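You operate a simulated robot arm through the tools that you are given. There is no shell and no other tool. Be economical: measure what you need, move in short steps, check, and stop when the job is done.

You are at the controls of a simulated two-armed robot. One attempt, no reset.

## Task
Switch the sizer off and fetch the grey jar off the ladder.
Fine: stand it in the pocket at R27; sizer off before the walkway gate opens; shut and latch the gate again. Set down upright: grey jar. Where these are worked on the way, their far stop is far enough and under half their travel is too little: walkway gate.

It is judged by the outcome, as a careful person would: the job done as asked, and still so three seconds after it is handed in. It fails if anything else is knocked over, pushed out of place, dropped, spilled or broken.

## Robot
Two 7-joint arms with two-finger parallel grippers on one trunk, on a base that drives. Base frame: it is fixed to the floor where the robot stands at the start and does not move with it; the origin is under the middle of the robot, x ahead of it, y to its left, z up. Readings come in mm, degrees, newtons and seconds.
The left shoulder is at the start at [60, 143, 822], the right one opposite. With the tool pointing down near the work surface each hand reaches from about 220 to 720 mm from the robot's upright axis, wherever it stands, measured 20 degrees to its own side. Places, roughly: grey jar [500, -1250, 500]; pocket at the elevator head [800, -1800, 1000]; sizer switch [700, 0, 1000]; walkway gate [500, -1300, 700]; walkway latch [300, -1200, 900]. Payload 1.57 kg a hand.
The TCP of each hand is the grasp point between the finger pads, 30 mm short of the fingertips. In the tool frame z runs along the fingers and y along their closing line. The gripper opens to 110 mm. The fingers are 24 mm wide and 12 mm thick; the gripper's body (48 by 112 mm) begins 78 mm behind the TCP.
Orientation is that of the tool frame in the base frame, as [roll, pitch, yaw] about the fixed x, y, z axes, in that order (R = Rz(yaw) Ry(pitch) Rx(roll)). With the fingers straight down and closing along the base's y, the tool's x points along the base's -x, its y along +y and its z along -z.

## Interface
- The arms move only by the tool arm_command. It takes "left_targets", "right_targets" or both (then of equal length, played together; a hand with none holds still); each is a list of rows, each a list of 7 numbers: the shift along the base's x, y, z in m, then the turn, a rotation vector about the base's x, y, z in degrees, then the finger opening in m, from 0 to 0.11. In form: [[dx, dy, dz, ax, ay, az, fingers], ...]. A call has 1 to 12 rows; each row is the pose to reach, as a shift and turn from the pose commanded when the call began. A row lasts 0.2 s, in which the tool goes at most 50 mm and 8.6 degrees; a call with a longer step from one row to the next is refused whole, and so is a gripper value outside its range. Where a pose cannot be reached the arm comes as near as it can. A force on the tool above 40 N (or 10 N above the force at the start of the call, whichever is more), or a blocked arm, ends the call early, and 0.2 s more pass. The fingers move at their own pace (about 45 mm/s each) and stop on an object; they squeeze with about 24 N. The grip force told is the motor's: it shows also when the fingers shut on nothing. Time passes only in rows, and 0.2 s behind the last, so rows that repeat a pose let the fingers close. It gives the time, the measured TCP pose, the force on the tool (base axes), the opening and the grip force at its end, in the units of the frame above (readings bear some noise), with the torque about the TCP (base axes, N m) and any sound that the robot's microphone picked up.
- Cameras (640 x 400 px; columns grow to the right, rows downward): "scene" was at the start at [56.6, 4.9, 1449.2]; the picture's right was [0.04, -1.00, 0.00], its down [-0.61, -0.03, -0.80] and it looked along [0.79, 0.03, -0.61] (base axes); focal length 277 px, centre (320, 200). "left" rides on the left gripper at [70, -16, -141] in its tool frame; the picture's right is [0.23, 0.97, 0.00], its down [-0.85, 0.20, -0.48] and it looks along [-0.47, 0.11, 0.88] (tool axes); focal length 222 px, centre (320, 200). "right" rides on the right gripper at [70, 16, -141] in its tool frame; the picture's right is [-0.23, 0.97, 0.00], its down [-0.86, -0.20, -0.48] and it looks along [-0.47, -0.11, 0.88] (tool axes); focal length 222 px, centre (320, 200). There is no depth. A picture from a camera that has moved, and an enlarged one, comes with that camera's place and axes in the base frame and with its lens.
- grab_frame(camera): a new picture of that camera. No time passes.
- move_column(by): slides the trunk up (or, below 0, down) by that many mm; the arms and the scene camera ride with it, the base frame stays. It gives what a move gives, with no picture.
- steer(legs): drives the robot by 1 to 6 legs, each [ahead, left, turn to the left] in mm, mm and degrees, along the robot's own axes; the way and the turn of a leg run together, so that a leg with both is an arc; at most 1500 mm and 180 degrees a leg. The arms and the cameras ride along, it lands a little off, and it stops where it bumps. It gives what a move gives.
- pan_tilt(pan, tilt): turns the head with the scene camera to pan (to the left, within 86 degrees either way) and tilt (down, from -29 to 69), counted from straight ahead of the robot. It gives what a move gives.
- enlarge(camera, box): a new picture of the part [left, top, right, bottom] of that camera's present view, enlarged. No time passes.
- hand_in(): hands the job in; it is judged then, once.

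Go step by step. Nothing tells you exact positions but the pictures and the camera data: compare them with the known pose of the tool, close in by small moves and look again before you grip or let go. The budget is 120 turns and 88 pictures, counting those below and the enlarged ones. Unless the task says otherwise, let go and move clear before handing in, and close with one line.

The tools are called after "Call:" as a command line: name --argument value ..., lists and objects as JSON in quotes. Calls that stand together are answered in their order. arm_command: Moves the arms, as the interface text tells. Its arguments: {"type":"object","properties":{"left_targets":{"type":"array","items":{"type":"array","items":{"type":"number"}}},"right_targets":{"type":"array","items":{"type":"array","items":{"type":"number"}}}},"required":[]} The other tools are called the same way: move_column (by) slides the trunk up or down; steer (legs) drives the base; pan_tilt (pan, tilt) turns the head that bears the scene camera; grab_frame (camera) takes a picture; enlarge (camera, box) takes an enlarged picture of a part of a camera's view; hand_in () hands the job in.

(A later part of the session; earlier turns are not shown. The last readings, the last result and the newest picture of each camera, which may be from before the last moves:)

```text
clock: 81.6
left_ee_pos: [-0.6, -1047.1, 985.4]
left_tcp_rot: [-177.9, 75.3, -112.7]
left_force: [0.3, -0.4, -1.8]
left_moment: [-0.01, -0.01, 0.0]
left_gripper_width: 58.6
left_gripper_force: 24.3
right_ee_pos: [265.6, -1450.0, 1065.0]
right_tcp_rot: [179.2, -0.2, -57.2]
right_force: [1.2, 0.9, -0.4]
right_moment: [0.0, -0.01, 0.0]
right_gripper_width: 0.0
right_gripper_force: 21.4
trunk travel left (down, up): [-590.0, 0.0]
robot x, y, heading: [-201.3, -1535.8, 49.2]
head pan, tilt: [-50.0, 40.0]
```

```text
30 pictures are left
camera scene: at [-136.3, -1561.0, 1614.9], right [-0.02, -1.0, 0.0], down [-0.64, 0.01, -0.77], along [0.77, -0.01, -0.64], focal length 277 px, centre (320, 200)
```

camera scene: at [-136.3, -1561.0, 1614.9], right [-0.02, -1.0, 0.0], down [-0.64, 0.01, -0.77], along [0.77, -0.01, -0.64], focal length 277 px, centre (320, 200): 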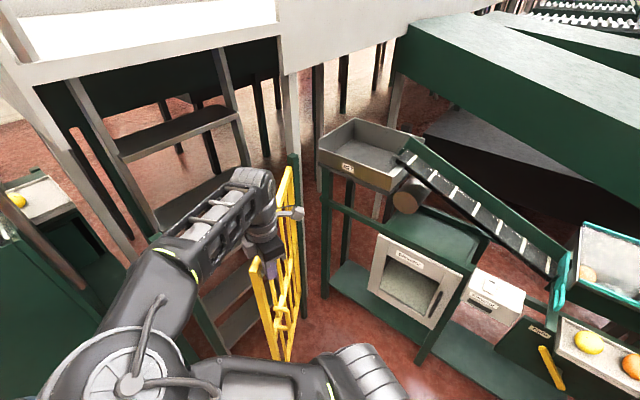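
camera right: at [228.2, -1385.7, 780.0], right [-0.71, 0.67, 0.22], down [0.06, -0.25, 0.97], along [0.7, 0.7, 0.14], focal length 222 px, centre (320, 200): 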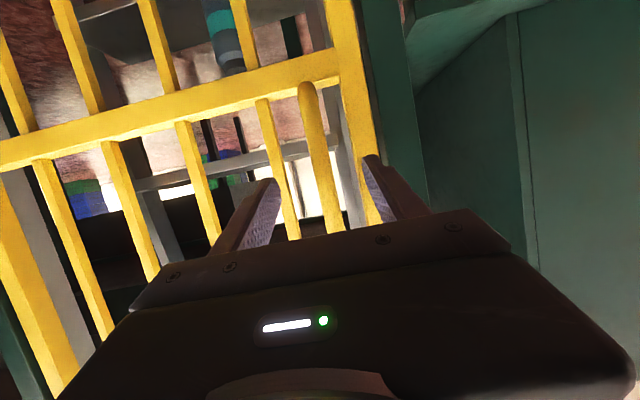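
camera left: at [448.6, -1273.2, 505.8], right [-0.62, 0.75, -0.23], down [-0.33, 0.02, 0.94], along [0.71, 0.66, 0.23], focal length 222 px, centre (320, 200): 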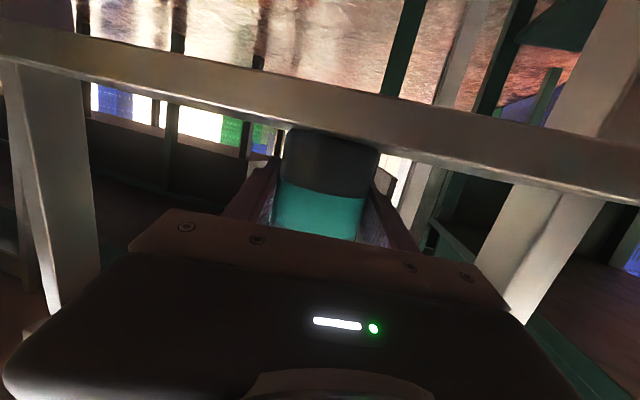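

The hand is on the gate's outer face with about 33° to go. I keep pushing.

Call:
arm_command --right_targets '[[0.002, 0.018, 0, 0, 0, 0, 0], [0.005, 0.037, 0, 0, 0, 0, 0], [0.009, 0.055, 0, 0, 0, 0, 0], [0.013, 0.074, 0, 0, 0, 0, 0], [0.018, 0.091, 0, 0, 0, 0, 0], [0.023, 0.109, 0, 0, 0, 0, 0], [0.03, 0.127, 0, 0, 0, 0, 0], [0.037, 0.144, 0, 0, 0, 0, 0], [0.045, 0.161, 0, 0, 0, 0, 0], [0.054, 0.177, 0, 0, 0, 0, 0]]'

Call:
pan_tilt --pan -25 --tilt 42

Call:
grab_frame --camera "scene"

```text
clock: 83.8
left_ee_pos: [-0.1, -1047.5, 985.4]
left_tcp_rot: [-178.1, 75.3, -112.7]
left_force: [1.0, -0.5, -1.7]
left_moment: [0.03, 0.0, 0.0]
left_gripper_width: 58.7
left_gripper_force: 24.5
right_ee_pos: [319.2, -1272.6, 1065.5]
right_tcp_rot: [179.3, -0.2, -57.2]
right_force: [0.4, 0.9, 0.3]
right_moment: [0.0, 0.0, -0.02]
right_gripper_width: 0.0
right_gripper_force: 21.4
trunk travel left (down, up): [-590.0, 0.0]
robot x, y, heading: [-203.4, -1538.6, 48.9]
head pan, tilt: [-50.0, 40.0]
```

```text
clock: 84.7
left_ee_pos: [-1.2, -1048.3, 984.3]
left_tcp_rot: [-178.0, 75.3, -112.7]
left_force: [-0.1, 0.6, -2.2]
left_moment: [0.03, 0.01, 0.02]
left_gripper_width: 58.9
left_gripper_force: 23.6
right_ee_pos: [319.7, -1273.4, 1066.7]
right_tcp_rot: [179.3, -0.1, -57.2]
right_force: [0.3, -0.1, -0.3]
right_moment: [0.01, 0.01, 0.04]
right_gripper_width: 0.0
right_gripper_force: 21.1
trunk travel left (down, up): [-590.0, 0.0]
robot x, y, heading: [-201.1, -1539.5, 49.2]
head pan, tilt: [-25.0, 42.0]
```

```text
29 pictures are left
camera scene: at [-145.0, -1526.0, 1612.0], right [0.41, -0.91, 0.0], down [-0.61, -0.27, -0.74], along [0.68, 0.3, -0.67], focal length 277 px, centre (320, 200)
```

scene: 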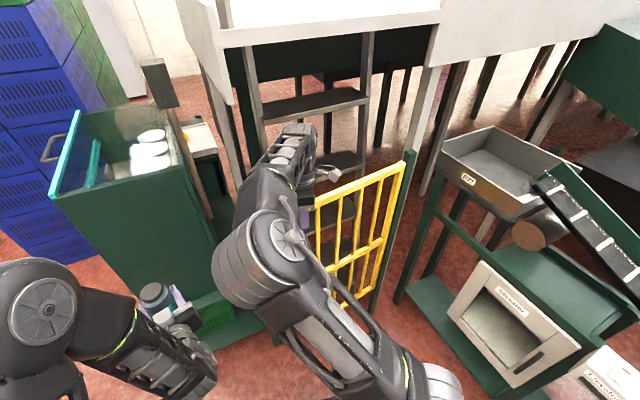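

Nearly shut. I push the last few degrees gently until contact.

Call:
arm_command --right_targets '[[0.009, 0.014, 0, 0, 0, 0, 0], [0.017, 0.027, 0, 0, 0, 0, 0], [0.024, 0.039, 0, 0, 0, 0, 0], [0.028, 0.045, 0, 0, 0, 0, 0], [0.032, 0.051, 0, 0, 0, 0, 0], [0.036, 0.056, 0, 0, 0, 0, 0]]'

Call:
enlarge --camera "scene" --box '[230, 120, 430, 320]'

```text
clock: 85.8
left_ee_pos: [-2.5, -1050.3, 986.7]
left_tcp_rot: [-177.7, 75.4, -112.5]
left_force: [0.3, -0.2, -1.7]
left_moment: [0.01, -0.03, 0.0]
left_gripper_width: 58.7
left_gripper_force: 23.5
right_ee_pos: [341.8, -1235.6, 1065.3]
right_tcp_rot: [178.1, -0.5, -57.3]
right_force: [-14.0, -17.4, 10.4]
right_moment: [0.52, -0.33, 0.19]
right_gripper_width: 0.0
right_gripper_force: 21.1
trunk travel left (down, up): [-590.0, 0.0]
robot x, y, heading: [-203.5, -1536.6, 49.0]
head pan, tilt: [-25.0, 42.0]
stopped in row 5 (right hand): the force on the tool passed its limit (the readings are from after the stop); the commanded pose is now the measured one
```

```text
2.00 times, centred on (330, 220) of scene
camera zoom: at [-149.4, -1529.5, 1612.4], right [0.41, -0.91, 0.0], down [-0.61, -0.27, -0.74], along [0.68, 0.3, -0.67], focal length 554 px, centre (300, 160)
```

zoom: 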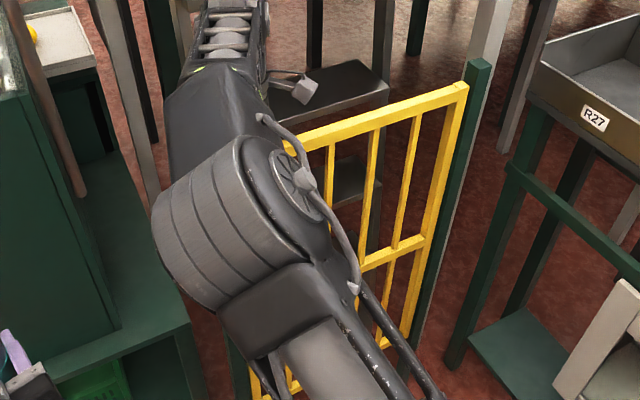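

The gate is shut against its stop. Now I withdraw the right hand and turn it to point at the latch, tilted 45°, on the left side of the bar's upper end.

Call:
arm_command --right_targets '[[-0.02, -0.03, 0.0, 4.8, -0.2, -6.8, 0], [-0.045, -0.06, 0.0, 9.6, -0.5, -13.6, 0], [-0.07, -0.085, 0.0, 14.4, -0.8, -20.4, 0], [-0.09, -0.1, -0.01, 19.2, -1.0, -27.2, 0], [-0.11, -0.1, -0.02, 24.0, -1.2, -34.0, 0], [-0.125, -0.085, -0.03, 28.7, -1.5, -40.9, 0], [-0.135, -0.065, -0.04, 33.5, -1.8, -47.7, 0], [-0.14, -0.045, -0.05, 38.3, -2.0, -54.5, 0], [-0.142, -0.025, -0.06, 43.1, -2.2, -61.3, 0], [-0.142, -0.004, -0.065, 47.9, -2.5, -68.1, 0], [-0.142, -0.004, -0.065, 47.9, -2.5, -68.1, 0]]'

Call:
grab_frame --camera "right"

Call:
grab_frame --camera "scene"

```text
clock: 88.2
left_ee_pos: [-0.3, -1049.3, 986.4]
left_tcp_rot: [-178.1, 75.4, -112.9]
left_force: [0.2, 0.2, -1.9]
left_moment: [0.0, -0.03, -0.02]
left_gripper_width: 58.6
left_gripper_force: 24.6
right_ee_pos: [203.4, -1236.6, 997.3]
right_tcp_rot: [177.9, 44.5, -129.5]
right_force: [-0.5, -0.4, 0.5]
right_moment: [0.02, 0.01, 0.02]
right_gripper_width: 0.1
right_gripper_force: 21.2
trunk travel left (down, up): [-590.0, 0.0]
robot x, y, heading: [-200.3, -1544.5, 49.0]
head pan, tilt: [-25.0, 42.0]
```

```text
27 pictures are left
camera right: at [98.9, -1344.2, 1050.6], right [-0.66, 0.73, 0.18], down [0.34, 0.08, 0.94], along [0.67, 0.68, -0.3], focal length 222 px, centre (320, 200)
```

right: 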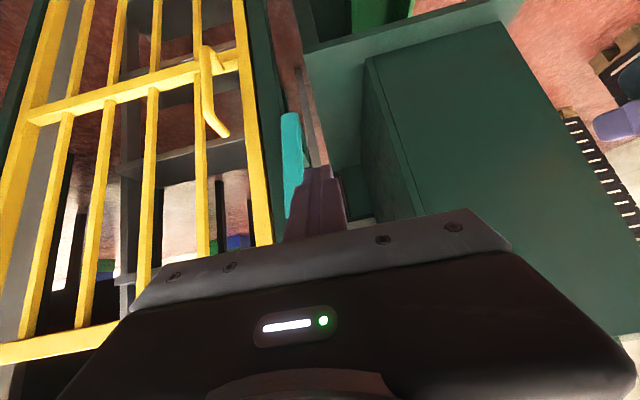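

```text
26 pictures are left
camera scene: at [-145.3, -1527.0, 1612.0], right [0.41, -0.91, 0.0], down [-0.61, -0.27, -0.74], along [0.68, 0.3, -0.67], focal length 277 px, centre (320, 200)
```

scene: 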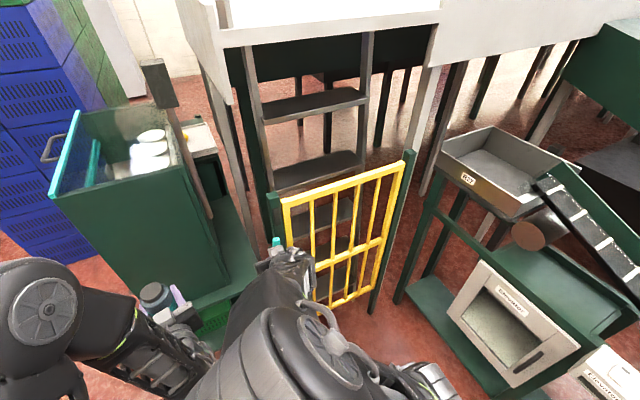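

Gate is closed and the amber lamp is out. The bar stands vertical, centre about z 915–925; my fingertips are just left of it. I move in beside its upper end.

Call:
arm_command --right_targets '[[0.008, 0.015, -0.006, 0, 0, 0, 0], [0.017, 0.03, -0.012, 0, 0, 0, 0], [0.026, 0.044, -0.018, 0, 0, 0, 0]]'

Call:
enlarge --camera "right" --box '[220, 60, 400, 240]'

Call:
enlarge --camera "scene" --box '[240, 180, 340, 280]'

```text
clock: 89.0
left_ee_pos: [-1.1, -1047.8, 984.7]
left_tcp_rot: [-178.1, 75.3, -112.9]
left_force: [-0.1, 0.1, -3.2]
left_moment: [-0.01, 0.0, -0.01]
left_gripper_width: 58.8
left_gripper_force: 24.2
right_ee_pos: [230.3, -1191.8, 980.4]
right_tcp_rot: [177.9, 44.5, -129.6]
right_force: [-0.5, 0.2, 0.3]
right_moment: [0.0, 0.0, 0.0]
right_gripper_width: 0.0
right_gripper_force: 21.3
trunk travel left (down, up): [-590.0, 0.0]
robot x, y, heading: [-201.4, -1536.9, 49.1]
head pan, tilt: [-25.0, 42.0]
```

```text
2.22 times, centred on (310, 150) of right
camera zoom: at [126.5, -1300.0, 1034.1], right [-0.66, 0.73, 0.18], down [0.34, 0.08, 0.94], along [0.66, 0.68, -0.3], focal length 494 px, centre (342, 311)
```

zoom: 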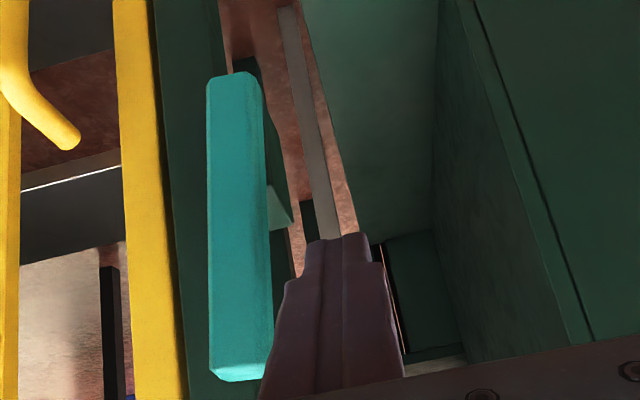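

```text
4.00 times, centred on (290, 230) of scene
camera zoom: at [-144.9, -1526.3, 1611.9], right [0.41, -0.91, 0.0], down [-0.61, -0.27, -0.74], along [0.68, 0.3, -0.67], focal length 1108 px, centre (440, 80)
```

zoom: 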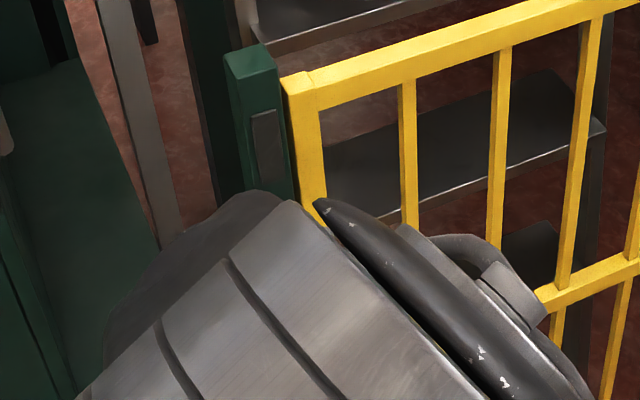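

The fingertips sit left of the bar's upper half. I sweep them right and down along the bar's arc to turn it back to horizontal over the gate stile.

Call:
arm_command --right_targets '[[0, 0, 0.011, 0, 0, 0, 0], [0.0133, -0.0106, 0.011, 0, 0, 0, 0], [0.0211, -0.0169, 0.015, 0, 0, 0, 0], [0.0278, -0.0223, 0.016, 0, 0, 0, 0], [0.0346, -0.0278, 0.016, 0, 0, 0, 0], [0.0413, -0.0332, 0.015, 0, 0, 0, 0], [0.0478, -0.0384, 0.012, 0, 0, 0, 0], [0.0538, -0.0432, 0.007, 0, 0, 0, 0], [0.059, -0.0474, 0.002, 0, 0, 0, 0], [0.0635, -0.051, -0.005, 0, 0, 0, 0], [0.0663, -0.0532, -0.011, 0, 0, 0, 0], [0.0686, -0.0551, -0.018, 0, 0, 0, 0]]'

Call:
grab_frame --camera "right"

```text
clock: 91.6
left_ee_pos: [-0.4, -1048.3, 985.9]
left_tcp_rot: [-178.2, 75.4, -112.7]
left_force: [-0.1, 0.2, -1.2]
left_moment: [0.02, -0.03, 0.01]
left_gripper_width: 58.8
left_gripper_force: 23.8
right_ee_pos: [298.6, -1246.6, 963.4]
right_tcp_rot: [177.9, 44.7, -129.6]
right_force: [0.2, 1.0, -0.7]
right_moment: [0.0, 0.02, 0.02]
right_gripper_width: 0.1
right_gripper_force: 20.8
trunk travel left (down, up): [-590.0, 0.0]
robot x, y, heading: [-202.1, -1537.7, 49.0]
head pan, tilt: [-25.0, 42.0]
```

```text
23 pictures are left
camera right: at [194.0, -1354.9, 1016.2], right [-0.66, 0.73, 0.18], down [0.34, 0.08, 0.94], along [0.66, 0.68, -0.3], focal length 222 px, centre (320, 200)
```

right: 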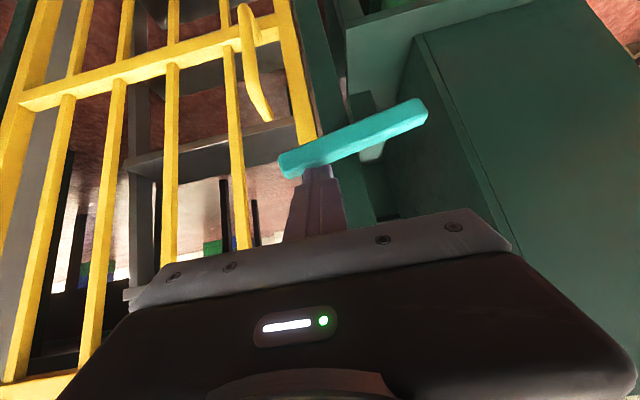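

The bar is nearly level. I press down a little further until it meets its stop.

Call:
arm_command --right_targets '[[0.001, -0.001, -0.006, 0, 0, 0, 0], [0.002, -0.001, -0.012, 0, 0, 0, 0], [0.002, -0.001, -0.018, 0, 0, 0, 0], [0.002, -0.001, -0.024, 0, 0, 0, 0]]'

Call:
grab_frame --camera "right"

```text
clock: 92.5
left_ee_pos: [-1.4, -1048.8, 986.3]
left_tcp_rot: [-177.9, 75.3, -112.7]
left_force: [0.5, -0.5, -1.9]
left_moment: [0.01, 0.0, -0.03]
left_gripper_width: 58.8
left_gripper_force: 23.7
right_ee_pos: [301.1, -1245.5, 951.3]
right_tcp_rot: [177.5, 45.8, -129.9]
right_force: [-4.4, -7.4, 23.2]
right_moment: [-0.01, -0.07, -0.02]
right_gripper_width: 0.0
right_gripper_force: 21.2
trunk travel left (down, up): [-590.0, 0.0]
robot x, y, heading: [-203.5, -1540.1, 48.7]
head pan, tilt: [-25.0, 42.0]
stopped in row 4 (right hand): the force on the tool passed its limit (the readings are from after the stop); the commanded pose is now the measured one
```

```text
22 pictures are left
camera right: at [196.8, -1354.1, 1001.3], right [-0.66, 0.72, 0.19], down [0.34, 0.06, 0.94], along [0.67, 0.69, -0.28], focal length 222 px, centre (320, 200)
```

right: 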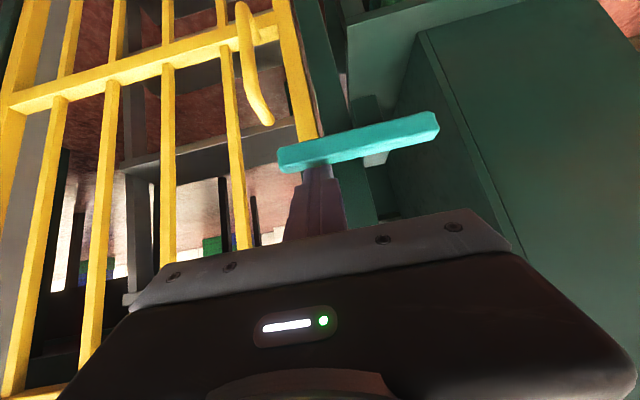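

The bar hit its stop in the level position, across the stile. I withdraw the right hand and check with the scene camera.

Call:
arm_command --right_targets '[[-0.005, -0.006, 0.02, 0, 0, 0, 0], [-0.025, -0.032, 0.045, 0, 0, 0, 0], [-0.05, -0.065, 0.06, 0, 0, 0, 0], [-0.07, -0.1, 0.07, 0, 0, 0, 0], [-0.08, -0.14, 0.075, 0, 0, 0, 0], [-0.08, -0.185, 0.075, 0, 0, 0, 0], [-0.08, -0.23, 0.075, 0, 0, 0, 0]]'

Call:
enlarge --camera "scene" --box '[210, 120, 490, 320]'

```text
clock: 94.1
left_ee_pos: [0.2, -1049.4, 984.7]
left_tcp_rot: [-178.1, 75.2, -112.7]
left_force: [-0.3, 0.3, -2.4]
left_moment: [0.0, -0.05, -0.02]
left_gripper_width: 58.9
left_gripper_force: 24.4
right_ee_pos: [287.9, -1343.0, 1042.9]
right_tcp_rot: [177.6, 45.3, -129.9]
right_force: [0.5, -0.3, 0.6]
right_moment: [0.01, -0.02, 0.01]
right_gripper_width: 0.0
right_gripper_force: 21.7
right hand out of reach, approached as far as the arm can: row 3, 4, 5, 6, 7
trunk travel left (down, up): [-590.0, 0.0]
robot x, y, heading: [-200.2, -1543.0, 49.2]
head pan, tilt: [-25.0, 42.0]
```

```text
2.00 times, centred on (350, 220) of scene
camera zoom: at [-145.4, -1526.7, 1611.9], right [0.41, -0.91, 0.0], down [-0.61, -0.27, -0.74], along [0.68, 0.3, -0.67], focal length 554 px, centre (260, 160)
```

zoom: 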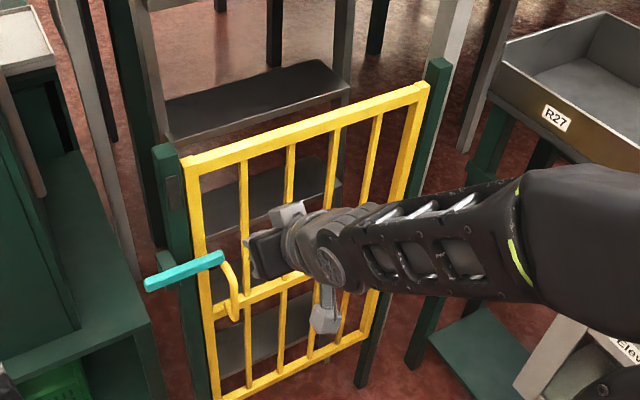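

The gate is shut and the bar lies level across it, as at the start. Next the jar goes to R27: I tuck the right hand in, back away, turn to face the elevator head and look.

Call:
arm_command --right_targets '[[-0.03, -0.01, 0.01, -5.8, 4.8, 0, 0], [-0.06, -0.015, 0.02, -11.5, 9.6, 0, 0], [-0.09, -0.015, 0.03, -17.3, 14.5, 0, 0], [-0.12, -0.015, 0.04, -23, 19.3, 0, 0], [-0.15, -0.012, 0.05, -28.8, 24.1, 0, 0], [-0.168, -0.011, 0.057, -34.5, 28.9, 0, 0]]'

Call:
steer --legs '[[-191, -100, 0], [0, 0, -49]]'

Call:
pan_tilt --pan -5 --tilt 32

Call:
grab_frame --camera "scene"

```text
clock: 95.5
left_ee_pos: [0.0, -1048.0, 985.6]
left_tcp_rot: [-178.0, 75.3, -112.7]
left_force: [-0.8, 0.4, -1.9]
left_moment: [0.0, 0.0, 0.03]
left_gripper_width: 58.7
left_gripper_force: 23.7
right_ee_pos: [117.1, -1351.5, 1102.2]
right_tcp_rot: [177.6, 0.2, -129.9]
right_force: [0.3, 0.5, -0.2]
right_moment: [0.01, 0.01, 0.0]
right_gripper_width: 0.0
right_gripper_force: 20.9
right hand out of reach, approached as far as the arm can: row 1, 2
trunk travel left (down, up): [-590.0, 0.0]
robot x, y, heading: [-201.7, -1541.0, 48.8]
head pan, tilt: [-25.0, 42.0]
```

```text
clock: 99.3
left_ee_pos: [246.9, -1571.1, 985.1]
left_tcp_rot: [-178.0, 75.3, -160.8]
left_force: [-0.9, -0.8, -1.3]
left_moment: [-0.01, 0.03, 0.02]
left_gripper_width: 59.0
left_gripper_force: 24.3
right_ee_pos: [101.7, -1860.7, 1102.5]
right_tcp_rot: [177.7, 0.3, -177.8]
right_force: [-0.1, -0.6, -0.1]
right_moment: [-0.03, 0.0, 0.04]
right_gripper_width: 0.0
right_gripper_force: 21.1
trunk travel left (down, up): [-590.0, 0.0]
robot x, y, heading: [-254.0, -1752.3, 1.0]
head pan, tilt: [-25.0, 42.0]
```

```text
clock: 100.1
left_ee_pos: [247.3, -1570.6, 986.3]
left_tcp_rot: [-178.0, 75.3, -160.9]
left_force: [-0.4, 0.0, -2.6]
left_moment: [0.0, -0.03, 0.01]
left_gripper_width: 58.9
left_gripper_force: 23.8
right_ee_pos: [101.1, -1861.3, 1102.1]
right_tcp_rot: [177.7, 0.3, -177.8]
right_force: [-0.9, 0.3, 0.2]
right_moment: [-0.03, 0.0, 0.0]
right_gripper_width: 0.1
right_gripper_force: 21.9
trunk travel left (down, up): [-590.0, 0.0]
robot x, y, heading: [-252.2, -1751.5, 1.0]
head pan, tilt: [-5.0, 32.0]
```

```text
20 pictures are left
camera scene: at [-193.5, -1755.4, 1627.1], right [-0.07, -1.0, 0.0], down [-0.53, 0.04, -0.85], along [0.85, -0.06, -0.53], focal length 277 px, centre (320, 200)
```

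scene: 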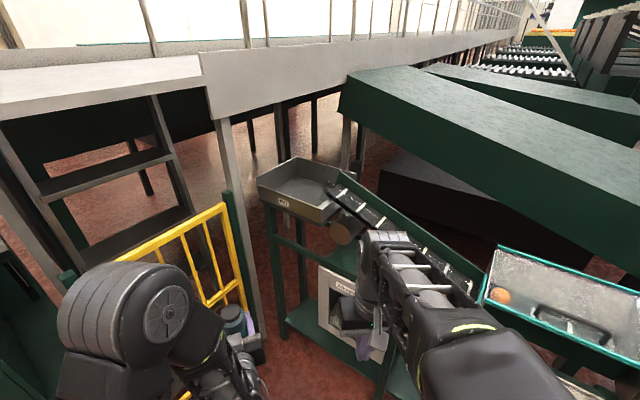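

The R27 tray lies ahead, about 330 × 265 mm, centre near (846, -1775). I enlarge it to judge wall heights.

Call:
enlarge --camera "scene" --box '[240, 140, 360, 260]'

```text
3.33 times, centred on (300, 200) of scene
camera zoom: at [-193.5, -1755.4, 1627.1], right [-0.07, -1.0, 0.0], down [-0.53, 0.04, -0.85], along [0.85, -0.06, -0.53], focal length 924 px, centre (387, 200)
```

zoom: 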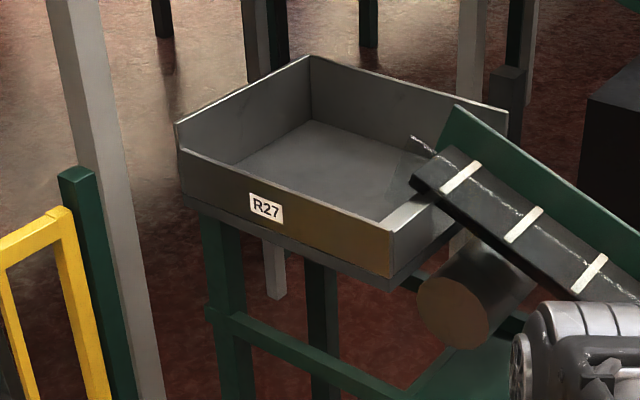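

The tray's front wall is too high for the level left grip to lower the jar behind it. I'll hand the jar to the right hand from above in mid-air; first a close look at the jar as held.

Call:
pan_tilt --pan 12 --tilt 45

Call:
enlarge --camera "scene" --box '[260, 130, 420, 270]'

```text
clock: 100.9
left_ee_pos: [246.9, -1570.5, 985.7]
left_tcp_rot: [-178.1, 75.2, -160.8]
left_force: [0.1, 0.1, -1.5]
left_moment: [0.04, 0.0, 0.02]
left_gripper_width: 58.9
left_gripper_force: 24.0
right_ee_pos: [99.3, -1861.6, 1103.2]
right_tcp_rot: [177.5, 0.4, -177.8]
right_force: [0.3, -0.1, 0.5]
right_moment: [-0.01, 0.0, -0.04]
right_gripper_width: 0.1
right_gripper_force: 21.2
trunk travel left (down, up): [-590.0, 0.0]
robot x, y, heading: [-251.1, -1745.9, 1.0]
head pan, tilt: [12.0, 45.0]
```

```text
2.86 times, centred on (340, 200) of scene
camera zoom: at [-203.5, -1730.8, 1607.7], right [0.22, -0.97, 0.0], down [-0.69, -0.16, -0.71], along [0.69, 0.16, -0.71], focal length 792 px, centre (263, 200)
```

zoom: 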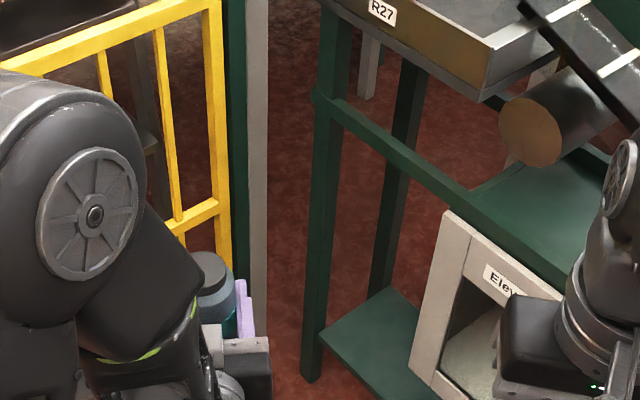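

The jar's cap top is at about z 1049. I move the held jar to a central place and bring the right hand above it, opened and tilted 30°.

Call:
arm_command --left_targets '[[0.012, -0.016, 0, 0, 0, 0, 0.04], [0.024, -0.032, 0, 0, 0, 0, 0.04], [0.036, -0.048, 0, 0, 0, 0, 0.04], [0.048, -0.064, 0, 0, 0, 0, 0.04], [0.06, -0.08, 0, 0, 0, 0, 0.04], [0.072, -0.095, 0, 0, 0, 0, 0.04], [0.083, -0.11, 0, 0, 0, 0, 0.04], [0.083, -0.11, 0, 0, 0, 0, 0.04]]' --right_targets '[[0.027, 0.01, 0.015, 1.7, -4.0, 6.0, 0.03], [0.054, 0.025, 0.03, 3.5, -8.1, 12.0, 0.06], [0.081, 0.045, 0.04, 5.2, -12.1, 18.0, 0.085], [0.108, 0.065, 0.047, 7.0, -16.1, 24.0, 0.085], [0.135, 0.09, 0.047, 8.7, -20.1, 30.0, 0.085], [0.163, 0.115, 0.047, 10.5, -24.2, 36.0, 0.085], [0.192, 0.14, 0.047, 12.2, -28.2, 42.0, 0.085], [0.192, 0.14, 0.047, 12.2, -28.2, 42.0, 0.085]]'

Call:
grab_frame --camera "right"

Call:
enlarge --camera "scene" --box '[220, 100, 460, 300]'

```text
clock: 102.7
left_ee_pos: [330.9, -1682.1, 986.1]
left_tcp_rot: [-178.1, 75.3, -160.7]
left_force: [0.5, 0.4, -1.8]
left_moment: [-0.01, -0.02, 0.0]
left_gripper_width: 58.8
left_gripper_force: 23.6
right_ee_pos: [292.4, -1722.1, 1148.7]
right_tcp_rot: [177.8, 30.4, -134.7]
right_force: [-0.7, 0.3, 0.5]
right_moment: [-0.01, -0.01, 0.04]
right_gripper_width: 85.0
right_gripper_force: 0.0
trunk travel left (down, up): [-590.0, 0.0]
robot x, y, heading: [-254.0, -1750.8, 0.9]
head pan, tilt: [12.0, 45.0]
```

```text
17 pictures are left
camera right: at [192.0, -1808.0, 1238.0], right [-0.57, 0.81, 0.15], down [0.51, 0.2, 0.84], along [0.65, 0.55, -0.52], focal length 222 px, centre (320, 200)
```

right: 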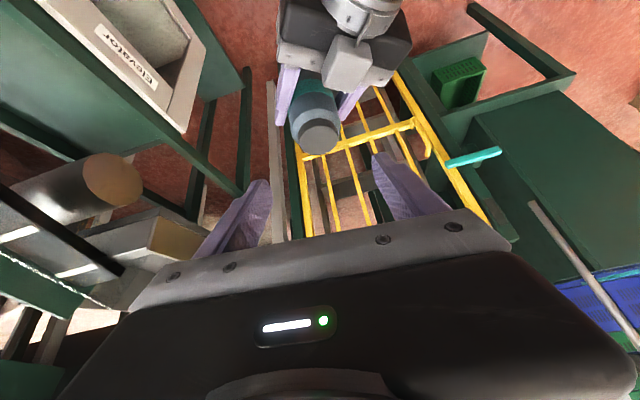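

```text
2.00 times, centred on (340, 200) of scene
camera zoom: at [-204.5, -1730.7, 1607.7], right [0.22, -0.97, 0.0], down [-0.69, -0.16, -0.71], along [0.69, 0.16, -0.71], focal length 554 px, centre (280, 200)
```

zoom: 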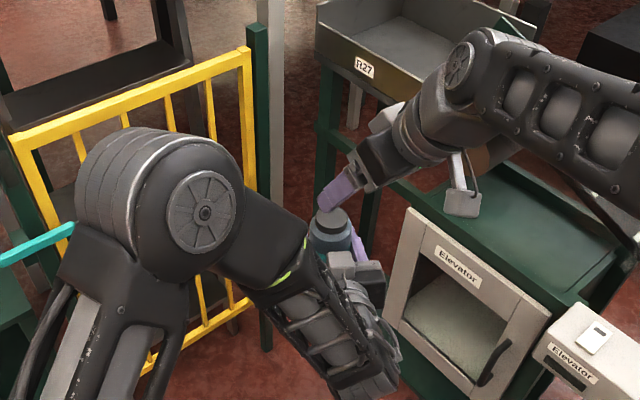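

Both views put the cap's top at about (332, -1679, 1040). I lower the right fingers over the upper part of the jar and look before closing.

Call:
arm_command --right_targets '[[0.012, 0.013, -0.032, 0, 0, 0, 0.085], [0.024, 0.026, -0.064, 0, 0, 0, 0.085], [0.034, 0.037, -0.09, 0, 0, 0, 0.085], [0.04, 0.043, -0.107, 0, 0, 0, 0.085]]'

Call:
grab_frame --camera "right"

Call:
enlarge --camera "scene" --box '[300, 160, 420, 280]'

```text
clock: 103.7
left_ee_pos: [330.2, -1682.6, 984.6]
left_tcp_rot: [-178.1, 75.2, -160.8]
left_force: [0.0, -0.1, -2.5]
left_moment: [-0.01, -0.03, 0.01]
left_gripper_width: 59.3
left_gripper_force: 24.4
right_ee_pos: [333.1, -1680.3, 1041.7]
right_tcp_rot: [177.7, 30.4, -134.8]
right_force: [0.1, 0.0, 0.2]
right_moment: [0.01, -0.01, 0.03]
right_gripper_width: 85.0
right_gripper_force: 0.0
trunk travel left (down, up): [-590.0, 0.0]
robot x, y, heading: [-252.2, -1750.2, 1.0]
head pan, tilt: [12.0, 45.0]
```

```text
15 pictures are left
camera right: at [232.4, -1765.7, 1129.7], right [-0.57, 0.81, 0.15], down [0.51, 0.2, 0.84], along [0.65, 0.55, -0.53], focal length 222 px, centre (320, 200)
```

right: 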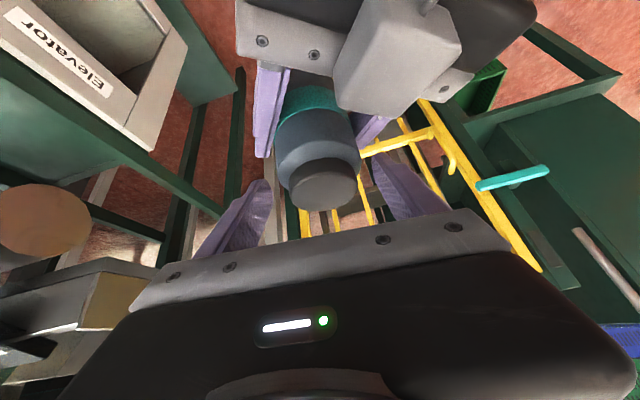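

```text
3.33 times, centred on (360, 220) of scene
camera zoom: at [-203.1, -1730.7, 1607.6], right [0.22, -0.97, 0.0], down [-0.69, -0.16, -0.71], along [0.69, 0.16, -0.71], focal length 924 px, centre (187, 133)
```

zoom: 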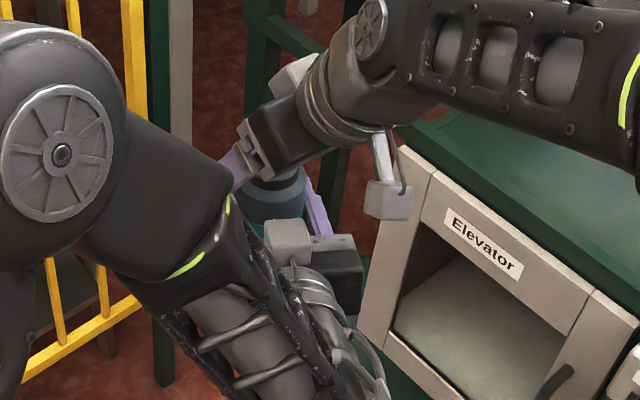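

The cap lies centred between the right fingers. I close the right hand on it while the left still holds.

Call:
arm_command --right_targets '[[0.001, 0.001, -0.005, 0, 0, 0, 0.085], [0.001, 0.001, -0.005, 0, 0, 0, 0.065], [0.001, 0.001, -0.005, 0, 0, 0, 0.045], [0.001, 0.001, -0.005, 0, 0, 0, 0.025], [0.001, 0.001, -0.005, 0, 0, 0, 0.02], [0.001, 0.001, -0.005, 0, 0, 0, 0.02]]'

Call:
grab_frame --camera "right"

```text
clock: 105.1
left_ee_pos: [331.4, -1683.4, 985.9]
left_tcp_rot: [-178.1, 75.2, -160.8]
left_force: [14.3, -12.0, -4.1]
left_moment: [0.55, 0.44, 0.15]
left_gripper_width: 59.2
left_gripper_force: 23.8
right_ee_pos: [331.9, -1677.1, 1037.8]
right_tcp_rot: [177.5, 30.3, -134.7]
right_force: [-14.8, 11.1, 3.8]
right_moment: [0.04, 0.3, -0.25]
right_gripper_width: 58.2
right_gripper_force: 23.7
trunk travel left (down, up): [-590.0, 0.0]
robot x, y, heading: [-258.8, -1747.5, 1.1]
head pan, tilt: [12.0, 45.0]
```

```text
13 pictures are left
camera right: at [232.3, -1763.4, 1125.6], right [-0.57, 0.81, 0.15], down [0.51, 0.2, 0.84], along [0.65, 0.55, -0.53], focal length 222 px, centre (320, 200)
```

right: 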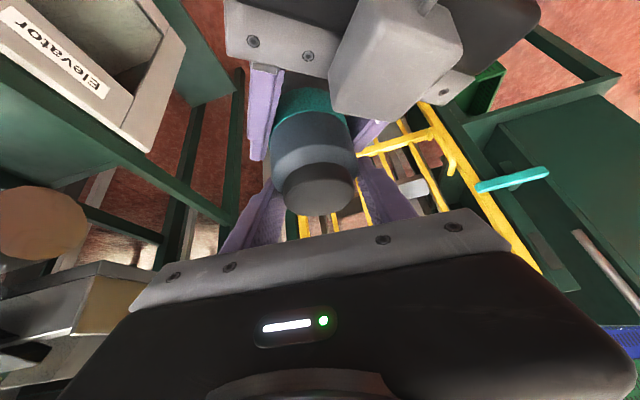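

The grip caught the body's shoulder with the tips a bit ahead and off to one side. I reopen, correct by about 10 mm, and close again.

Call:
arm_command --right_targets '[[0, 0, 0, 0, 0, 0, 0.06], [0, 0, 0, 0, 0, 0, 0.08], [-0.006, -0.002, 0, 0, 0, 0, 0.08], [-0.012, -0.004, -0.001, 0, 0, 0, 0.08], [-0.012, -0.004, -0.001, 0, 0, 0, 0.06], [-0.012, -0.004, -0.001, 0, 0, 0, 0.04], [-0.012, -0.004, -0.001, 0, 0, 0, 0.03], [-0.012, -0.004, -0.001, 0, 0, 0, 0.03]]'

```text
clock: 106.9
left_ee_pos: [329.8, -1680.5, 985.0]
left_tcp_rot: [-178.4, 75.3, -160.9]
left_force: [-15.4, 8.2, 4.0]
left_moment: [0.14, -0.09, 0.15]
left_gripper_width: 58.9
left_gripper_force: 24.3
right_ee_pos: [322.5, -1685.2, 1036.5]
right_tcp_rot: [177.9, 30.4, -134.9]
right_force: [15.4, -7.4, -4.6]
right_moment: [-0.51, -0.69, -0.25]
right_gripper_width: 59.4
right_gripper_force: 24.0
trunk travel left (down, up): [-590.0, 0.0]
robot x, y, heading: [-254.4, -1751.8, 1.2]
head pan, tilt: [12.0, 45.0]
```

Gripped with an opposite small side load, so I ease half the correction out, then open the left fingers.

Call:
arm_command --right_targets '[[0.001, -0.001, 0, 0, 0, 0, 0.03], [0.003, -0.002, 0, 0, 0, 0, 0.03], [0.003, -0.002, 0, 0, 0, 0, 0.03]]'

Call:
arm_command --left_targets '[[0, 0, 0, 0, 0, 0, 0.065], [0, 0, 0, 0, 0, 0, 0.075], [0, 0, 0, 0, 0, 0, 0.085], [0, 0, 0, 0, 0, 0, 0.1], [0, 0, 0, 0, 0, 0, 0.1], [0, 0, 0, 0, 0, 0, 0.1]]'

Call:
enlarge --camera "scene" --box '[300, 160, 420, 280]'

```text
clock: 107.7
left_ee_pos: [330.4, -1681.2, 984.5]
left_tcp_rot: [-178.2, 75.2, -160.8]
left_force: [3.7, 12.4, -5.5]
left_moment: [-0.07, 0.43, -0.15]
left_gripper_width: 59.0
left_gripper_force: 23.4
right_ee_pos: [325.1, -1683.8, 1036.2]
right_tcp_rot: [177.6, 30.3, -134.8]
right_force: [-2.6, -12.2, 3.9]
right_moment: [-0.54, -0.29, 0.07]
right_gripper_width: 59.7
right_gripper_force: 23.9
trunk travel left (down, up): [-590.0, 0.0]
robot x, y, heading: [-254.0, -1749.1, 0.8]
head pan, tilt: [12.0, 45.0]
```

```text
clock: 109.1
left_ee_pos: [330.1, -1681.4, 985.3]
left_tcp_rot: [-178.1, 75.2, -160.9]
left_force: [-0.6, -0.3, -0.1]
left_moment: [-0.03, -0.04, 0.02]
left_gripper_width: 100.2
left_gripper_force: 0.1
right_ee_pos: [324.5, -1683.9, 1035.1]
right_tcp_rot: [177.7, 30.4, -134.8]
right_force: [-0.3, 0.3, -0.2]
right_moment: [0.0, 0.0, 0.02]
right_gripper_width: 59.3
right_gripper_force: 23.9
trunk travel left (down, up): [-590.0, 0.0]
robot x, y, heading: [-253.3, -1746.8, 0.9]
head pan, tilt: [12.0, 45.0]
```

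```text
3.33 times, centred on (360, 220) of scene
camera zoom: at [-203.5, -1730.8, 1607.6], right [0.22, -0.97, 0.0], down [-0.69, -0.16, -0.71], along [0.69, 0.16, -0.71], focal length 924 px, centre (187, 133)
```

zoom: 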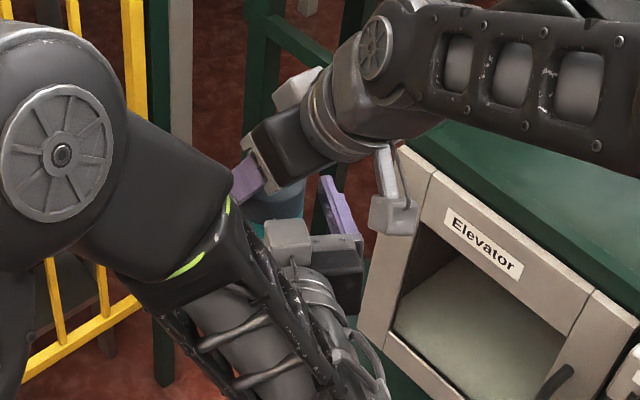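

The right hand holds the jar alone. I back the left fingers straight out from around it, then aside.

Call:
arm_command --left_targets '[[-0.019, -0.0065, 0.0, 0, 0, 0, 0.1], [-0.038, -0.013, 0.0, 0, 0, 0, 0.1], [-0.057, -0.0195, 0, 0, 0, 0, 0.1], [-0.076, -0.026, 0, 0, 0, 0, 0.1], [-0.092, -0.031, 0.0, 0, 0, 0, 0.1], [-0.1, -0.01, 0.0, 0, 0, 0, 0.1], [-0.1, 0.03, 0.0, 0, 0, 0, 0.1], [-0.1, 0.07, 0.0, 0, 0, 0, 0.1], [-0.1, 0.11, 0.0, 0, 0, 0, 0.05], [-0.1, 0.14, 0.0, 0, 0, 0, 0.0]]'

Call:
grab_frame --camera "scene"

```text
clock: 111.3
left_ee_pos: [252.9, -1545.5, 978.7]
left_tcp_rot: [-178.2, 75.1, -161.0]
left_force: [0.2, 1.0, 0.1]
left_moment: [-0.01, 0.01, 0.03]
left_gripper_width: 49.8
left_gripper_force: 0.3
left hand out of reach, approached as far as the arm can: row 9, 10
right_ee_pos: [323.3, -1682.0, 1035.9]
right_tcp_rot: [177.7, 30.4, -134.8]
right_force: [-0.3, 0.6, 0.1]
right_moment: [-0.03, 0.01, 0.0]
right_gripper_width: 59.1
right_gripper_force: 24.4
trunk travel left (down, up): [-590.0, 0.0]
robot x, y, heading: [-251.7, -1750.3, 1.2]
head pan, tilt: [12.0, 45.0]
```

```text
11 pictures are left
camera scene: at [-203.5, -1729.9, 1607.6], right [0.22, -0.97, 0.0], down [-0.69, -0.16, -0.71], along [0.69, 0.16, -0.71], focal length 277 px, centre (320, 200)
```

scene: 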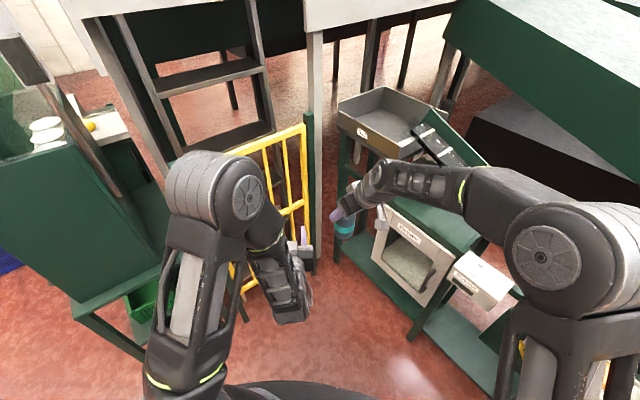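

The jar hangs upright in the right hand. Now I raise it and carry it to the robot's right while tucking the left arm, to prepare for driving to the tray.

Call:
arm_command --left_targets '[[-0.01, 0.0, 0.01, -2.5, 7.2, 0, 0.0], [-0.02, 0.0, 0.02, -5, 14.4, 0, 0], [-0.035, 0.0, 0.03, -7.4, 21.6, 0, 0], [-0.05, 0.0, 0.04, -9.9, 28.8, 0, 0], [-0.07, 0.0, 0.05, -12.4, 36, 0, 0], [-0.09, 0.005, 0.06, -14.9, 43.2, 0, 0], [-0.11, 0.01, 0.07, -17.3, 50.4, 0, 0], [-0.135, 0.012, 0.07, -19.8, 57.6, 0, 0], [-0.16, 0.015, 0.07, -22.3, 64.8, 0, 0], [-0.185, 0.015, 0.07, -24.4, 71, 0, 0], [-0.205, 0.015, 0.07, -24.4, 71, 0, 0], [-0.205, 0.015, 0.07, -24.4, 71, 0, 0]]' --right_targets '[[0, 0, 0.025, 0, 0, -2, 0.03], [0, -0.005, 0.06, 0, 0, -5, 0.03], [-0.005, -0.02, 0.095, 0, 0, -8, 0.03], [-0.015, -0.045, 0.125, 0, 0, -12, 0.03], [-0.03, -0.08, 0.148, 0, 0, -16, 0.03], [-0.045, -0.12, 0.16, 0, 0, -20, 0.03], [-0.06, -0.162, 0.17, 0, 0, -24, 0.03], [-0.08, -0.205, 0.172, 0, 0, -28, 0.03], [-0.1, -0.248, 0.172, 0, 0, -31, 0.03], [-0.12, -0.29, 0.172, 0, 0, -34, 0.03], [-0.14, -0.332, 0.172, 0, 0, -37, 0.03], [-0.158, -0.374, 0.172, 0, 0, -40, 0.03]]'

Call:
steer --legs '[[0, 0, 39]]'

Call:
pan_tilt --pan -42 --tilt 35

Call:
grab_frame --camera "scene"

```text
clock: 113.9
left_ee_pos: [47.3, -1533.3, 1048.7]
left_tcp_rot: [-178.3, 0.1, -161.0]
left_force: [-0.2, -0.3, 0.4]
left_moment: [0.02, -0.01, 0.02]
left_gripper_width: 0.0
left_gripper_force: 21.4
left hand out of reach, approached as far as the arm can: row 1, 2, 3, 4
right_ee_pos: [164.7, -2058.6, 1207.8]
right_tcp_rot: [177.6, 30.3, -174.8]
right_force: [0.3, -0.6, -1.5]
right_moment: [0.01, -0.01, 0.03]
right_gripper_width: 58.8
right_gripper_force: 23.9
trunk travel left (down, up): [-590.0, 0.0]
robot x, y, heading: [-252.7, -1748.7, 0.9]
head pan, tilt: [12.0, 45.0]
```

```text
clock: 116.2
left_ee_pos: [-159.2, -1392.5, 1050.3]
left_tcp_rot: [-178.2, 0.2, -121.6]
left_force: [-0.3, 0.7, -0.8]
left_moment: [0.02, 0.0, -0.01]
left_gripper_width: 0.0
left_gripper_force: 22.1
right_ee_pos: [267.0, -1723.7, 1208.1]
right_tcp_rot: [177.7, 30.4, -135.6]
right_force: [-0.7, 0.5, -2.3]
right_moment: [0.0, 0.01, 0.0]
right_gripper_width: 58.7
right_gripper_force: 24.2
trunk travel left (down, up): [-590.0, 0.0]
robot x, y, heading: [-254.3, -1749.3, 40.3]
head pan, tilt: [12.0, 45.0]
```

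```text
clock: 117.4
left_ee_pos: [-160.2, -1392.0, 1049.6]
left_tcp_rot: [-178.3, 0.2, -121.8]
left_force: [-0.4, 0.2, -1.0]
left_moment: [0.0, 0.0, -0.01]
left_gripper_width: 0.0
left_gripper_force: 21.3
right_ee_pos: [265.6, -1722.6, 1207.9]
right_tcp_rot: [177.7, 30.4, -135.5]
right_force: [0.3, 0.6, -2.5]
right_moment: [0.02, 0.02, -0.03]
right_gripper_width: 58.9
right_gripper_force: 23.9
trunk travel left (down, up): [-590.0, 0.0]
robot x, y, heading: [-253.9, -1746.7, 40.4]
head pan, tilt: [-42.0, 35.0]
```

```text
10 pictures are left
camera scene: at [-187.7, -1770.5, 1622.4], right [-0.03, -1.0, 0.0], down [-0.57, 0.02, -0.82], along [0.82, -0.02, -0.57], focal length 277 px, centre (320, 200)
```

scene: 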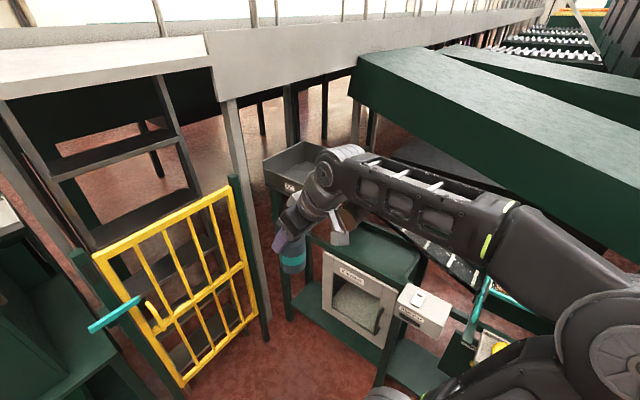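

The jar hangs upright in front of the tray line. I drive closer, stopping short of the tray's front wall, and check heights.

Call:
steer --legs '[[250, -213, 0]]'

Call:
grab_frame --camera "right"

Call:
grab_frame --camera "scene"

```text
clock: 119.6
left_ee_pos: [168.6, -1394.1, 1049.0]
left_tcp_rot: [-178.5, 0.3, -121.9]
left_force: [0.5, -1.4, 0.4]
left_moment: [-0.01, 0.03, 0.0]
left_gripper_width: 0.2
left_gripper_force: 21.5
right_ee_pos: [593.7, -1725.8, 1207.2]
right_tcp_rot: [177.7, 30.2, -135.8]
right_force: [0.1, 0.6, -2.2]
right_moment: [0.0, 0.0, -0.01]
right_gripper_width: 58.9
right_gripper_force: 24.1
trunk travel left (down, up): [-590.0, 0.0]
robot x, y, heading: [75.5, -1746.2, 40.0]
head pan, tilt: [-42.0, 35.0]
```

```text
9 pictures are left
camera right: at [490.6, -1810.1, 1296.2], right [-0.55, 0.82, 0.15], down [0.51, 0.19, 0.84], along [0.66, 0.54, -0.53], focal length 222 px, centre (320, 200)
```

right: 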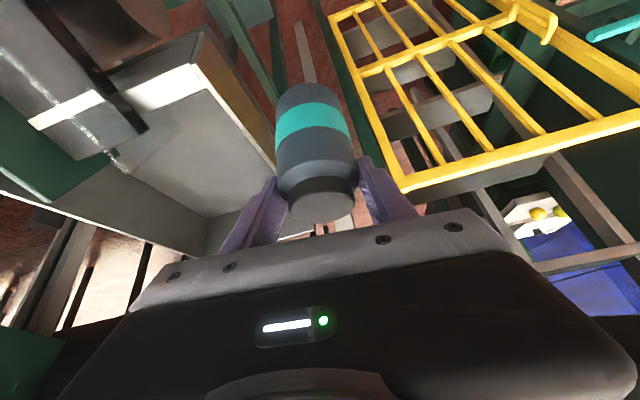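

```text
8 pictures are left
camera scene: at [139.1, -1771.4, 1622.4], right [-0.03, -1.0, 0.0], down [-0.57, 0.02, -0.82], along [0.82, -0.03, -0.57], focal length 277 px, centre (320, 200)
```

scene: 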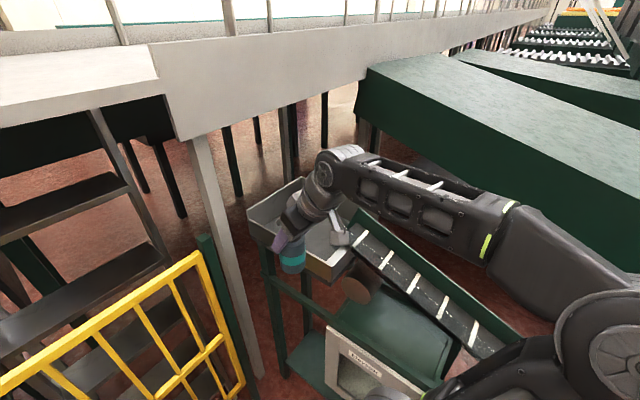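

The jar is about 60 mm short of the front wall. I enlarge to compare the jar's base with the wall top.

Call:
enlarge --camera "scene" --box '[235, 160, 365, 300]'

```text
2.86 times, centred on (300, 230) of scene
camera zoom: at [139.1, -1771.4, 1622.4], right [-0.03, -1.0, 0.0], down [-0.57, 0.02, -0.82], along [0.82, -0.03, -0.57], focal length 792 px, centre (377, 114)
```

zoom: 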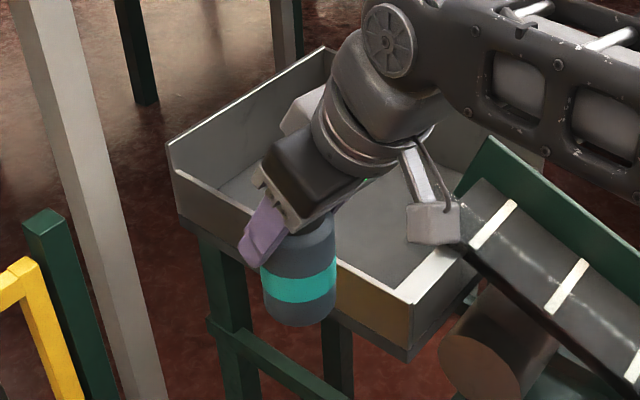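

The wall top measures about z 1101, floor about 1030, while the jar's base is near 1100, so it must go up. I raise the hand 40 mm, then drive 80 mm nearer.

Call:
arm_command --right_targets '[[0, 0, 0.015, 0, 0, 0, 0.03], [0, 0, 0.03, 0, 0, 0, 0.03], [0, 0, 0.042, 0, 0, 0, 0.03], [0, 0, 0.042, 0, 0, 0, 0.03]]'

Call:
steer --legs '[[27, -30, 0]]'

```text
clock: 120.6
left_ee_pos: [168.9, -1394.0, 1049.0]
left_tcp_rot: [-178.4, 0.2, -121.9]
left_force: [-0.5, 0.6, 0.3]
left_moment: [0.03, -0.01, 0.0]
left_gripper_width: 0.0
left_gripper_force: 21.0
right_ee_pos: [592.3, -1725.0, 1251.4]
right_tcp_rot: [177.7, 30.2, -135.7]
right_force: [-0.1, 0.5, -2.1]
right_moment: [0.0, -0.04, 0.02]
right_gripper_width: 58.9
right_gripper_force: 24.3
trunk travel left (down, up): [-590.0, 0.0]
robot x, y, heading: [75.1, -1749.2, 40.4]
head pan, tilt: [-42.0, 35.0]
```

```text
clock: 121.4
left_ee_pos: [209.8, -1400.1, 1050.4]
left_tcp_rot: [-178.4, 0.2, -121.9]
left_force: [0.4, -0.5, 0.0]
left_moment: [0.0, 0.07, 0.04]
left_gripper_width: 0.1
left_gripper_force: 21.5
right_ee_pos: [632.8, -1731.3, 1248.9]
right_tcp_rot: [177.6, 30.4, -135.7]
right_force: [0.9, 0.4, -2.6]
right_moment: [0.01, 0.07, 0.05]
right_gripper_width: 58.9
right_gripper_force: 23.8
trunk travel left (down, up): [-590.0, 0.0]
robot x, y, heading: [110.5, -1760.0, 40.3]
head pan, tilt: [-42.0, 35.0]
```

Height 1250 reached, giving about 45 mm over the wall. I drive another 40 mm, then move the hand over the tray.

Call:
steer --legs '[[29, -28, 0]]'

Call:
arm_command --right_targets '[[0.02, -0.003, 0, 0, 0, 0, 0.03], [0.04, -0.006, 0, 0, 0, 0, 0.03], [0.06, -0.009, 0, 0, 0, 0, 0.03], [0.077, -0.012, 0, 0, 0, 0, 0.03], [0.077, -0.012, 0, 0, 0, 0, 0.03]]'

Call:
grab_frame --camera "right"

```text
clock: 122.3
left_ee_pos: [249.3, -1402.1, 1049.4]
left_tcp_rot: [-178.3, 0.1, -121.8]
left_force: [1.0, -0.7, 0.5]
left_moment: [-0.02, 0.1, 0.01]
left_gripper_width: 0.0
left_gripper_force: 21.0
right_ee_pos: [673.9, -1732.4, 1248.8]
right_tcp_rot: [177.6, 30.2, -135.9]
right_force: [1.1, 0.2, -1.5]
right_moment: [-0.01, 0.0, 0.04]
right_gripper_width: 58.8
right_gripper_force: 24.5
trunk travel left (down, up): [-590.0, 0.0]
robot x, y, heading: [149.4, -1761.2, 40.3]
head pan, tilt: [-42.0, 35.0]
```

```text
clock: 123.5
left_ee_pos: [247.0, -1401.6, 1047.8]
left_tcp_rot: [-178.4, 0.2, -121.9]
left_force: [0.7, 0.2, 0.2]
left_moment: [-0.03, -0.03, 0.02]
left_gripper_width: 0.1
left_gripper_force: 21.4
right_ee_pos: [749.9, -1744.2, 1251.0]
right_tcp_rot: [177.7, 30.3, -135.7]
right_force: [0.0, -0.4, -1.2]
right_moment: [0.04, -0.02, 0.0]
right_gripper_width: 58.8
right_gripper_force: 23.9
trunk travel left (down, up): [-590.0, 0.0]
robot x, y, heading: [150.9, -1760.1, 40.1]
head pan, tilt: [-42.0, 35.0]
```

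```text
6 pictures are left
camera right: at [646.8, -1829.4, 1339.2], right [-0.55, 0.82, 0.15], down [0.51, 0.19, 0.84], along [0.66, 0.54, -0.53], focal length 222 px, centre (320, 200)
```

right: 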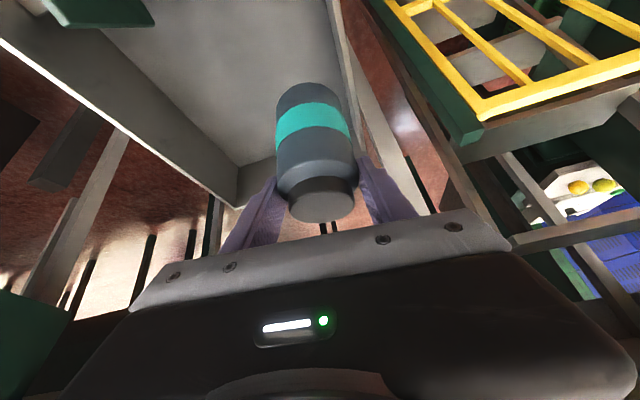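

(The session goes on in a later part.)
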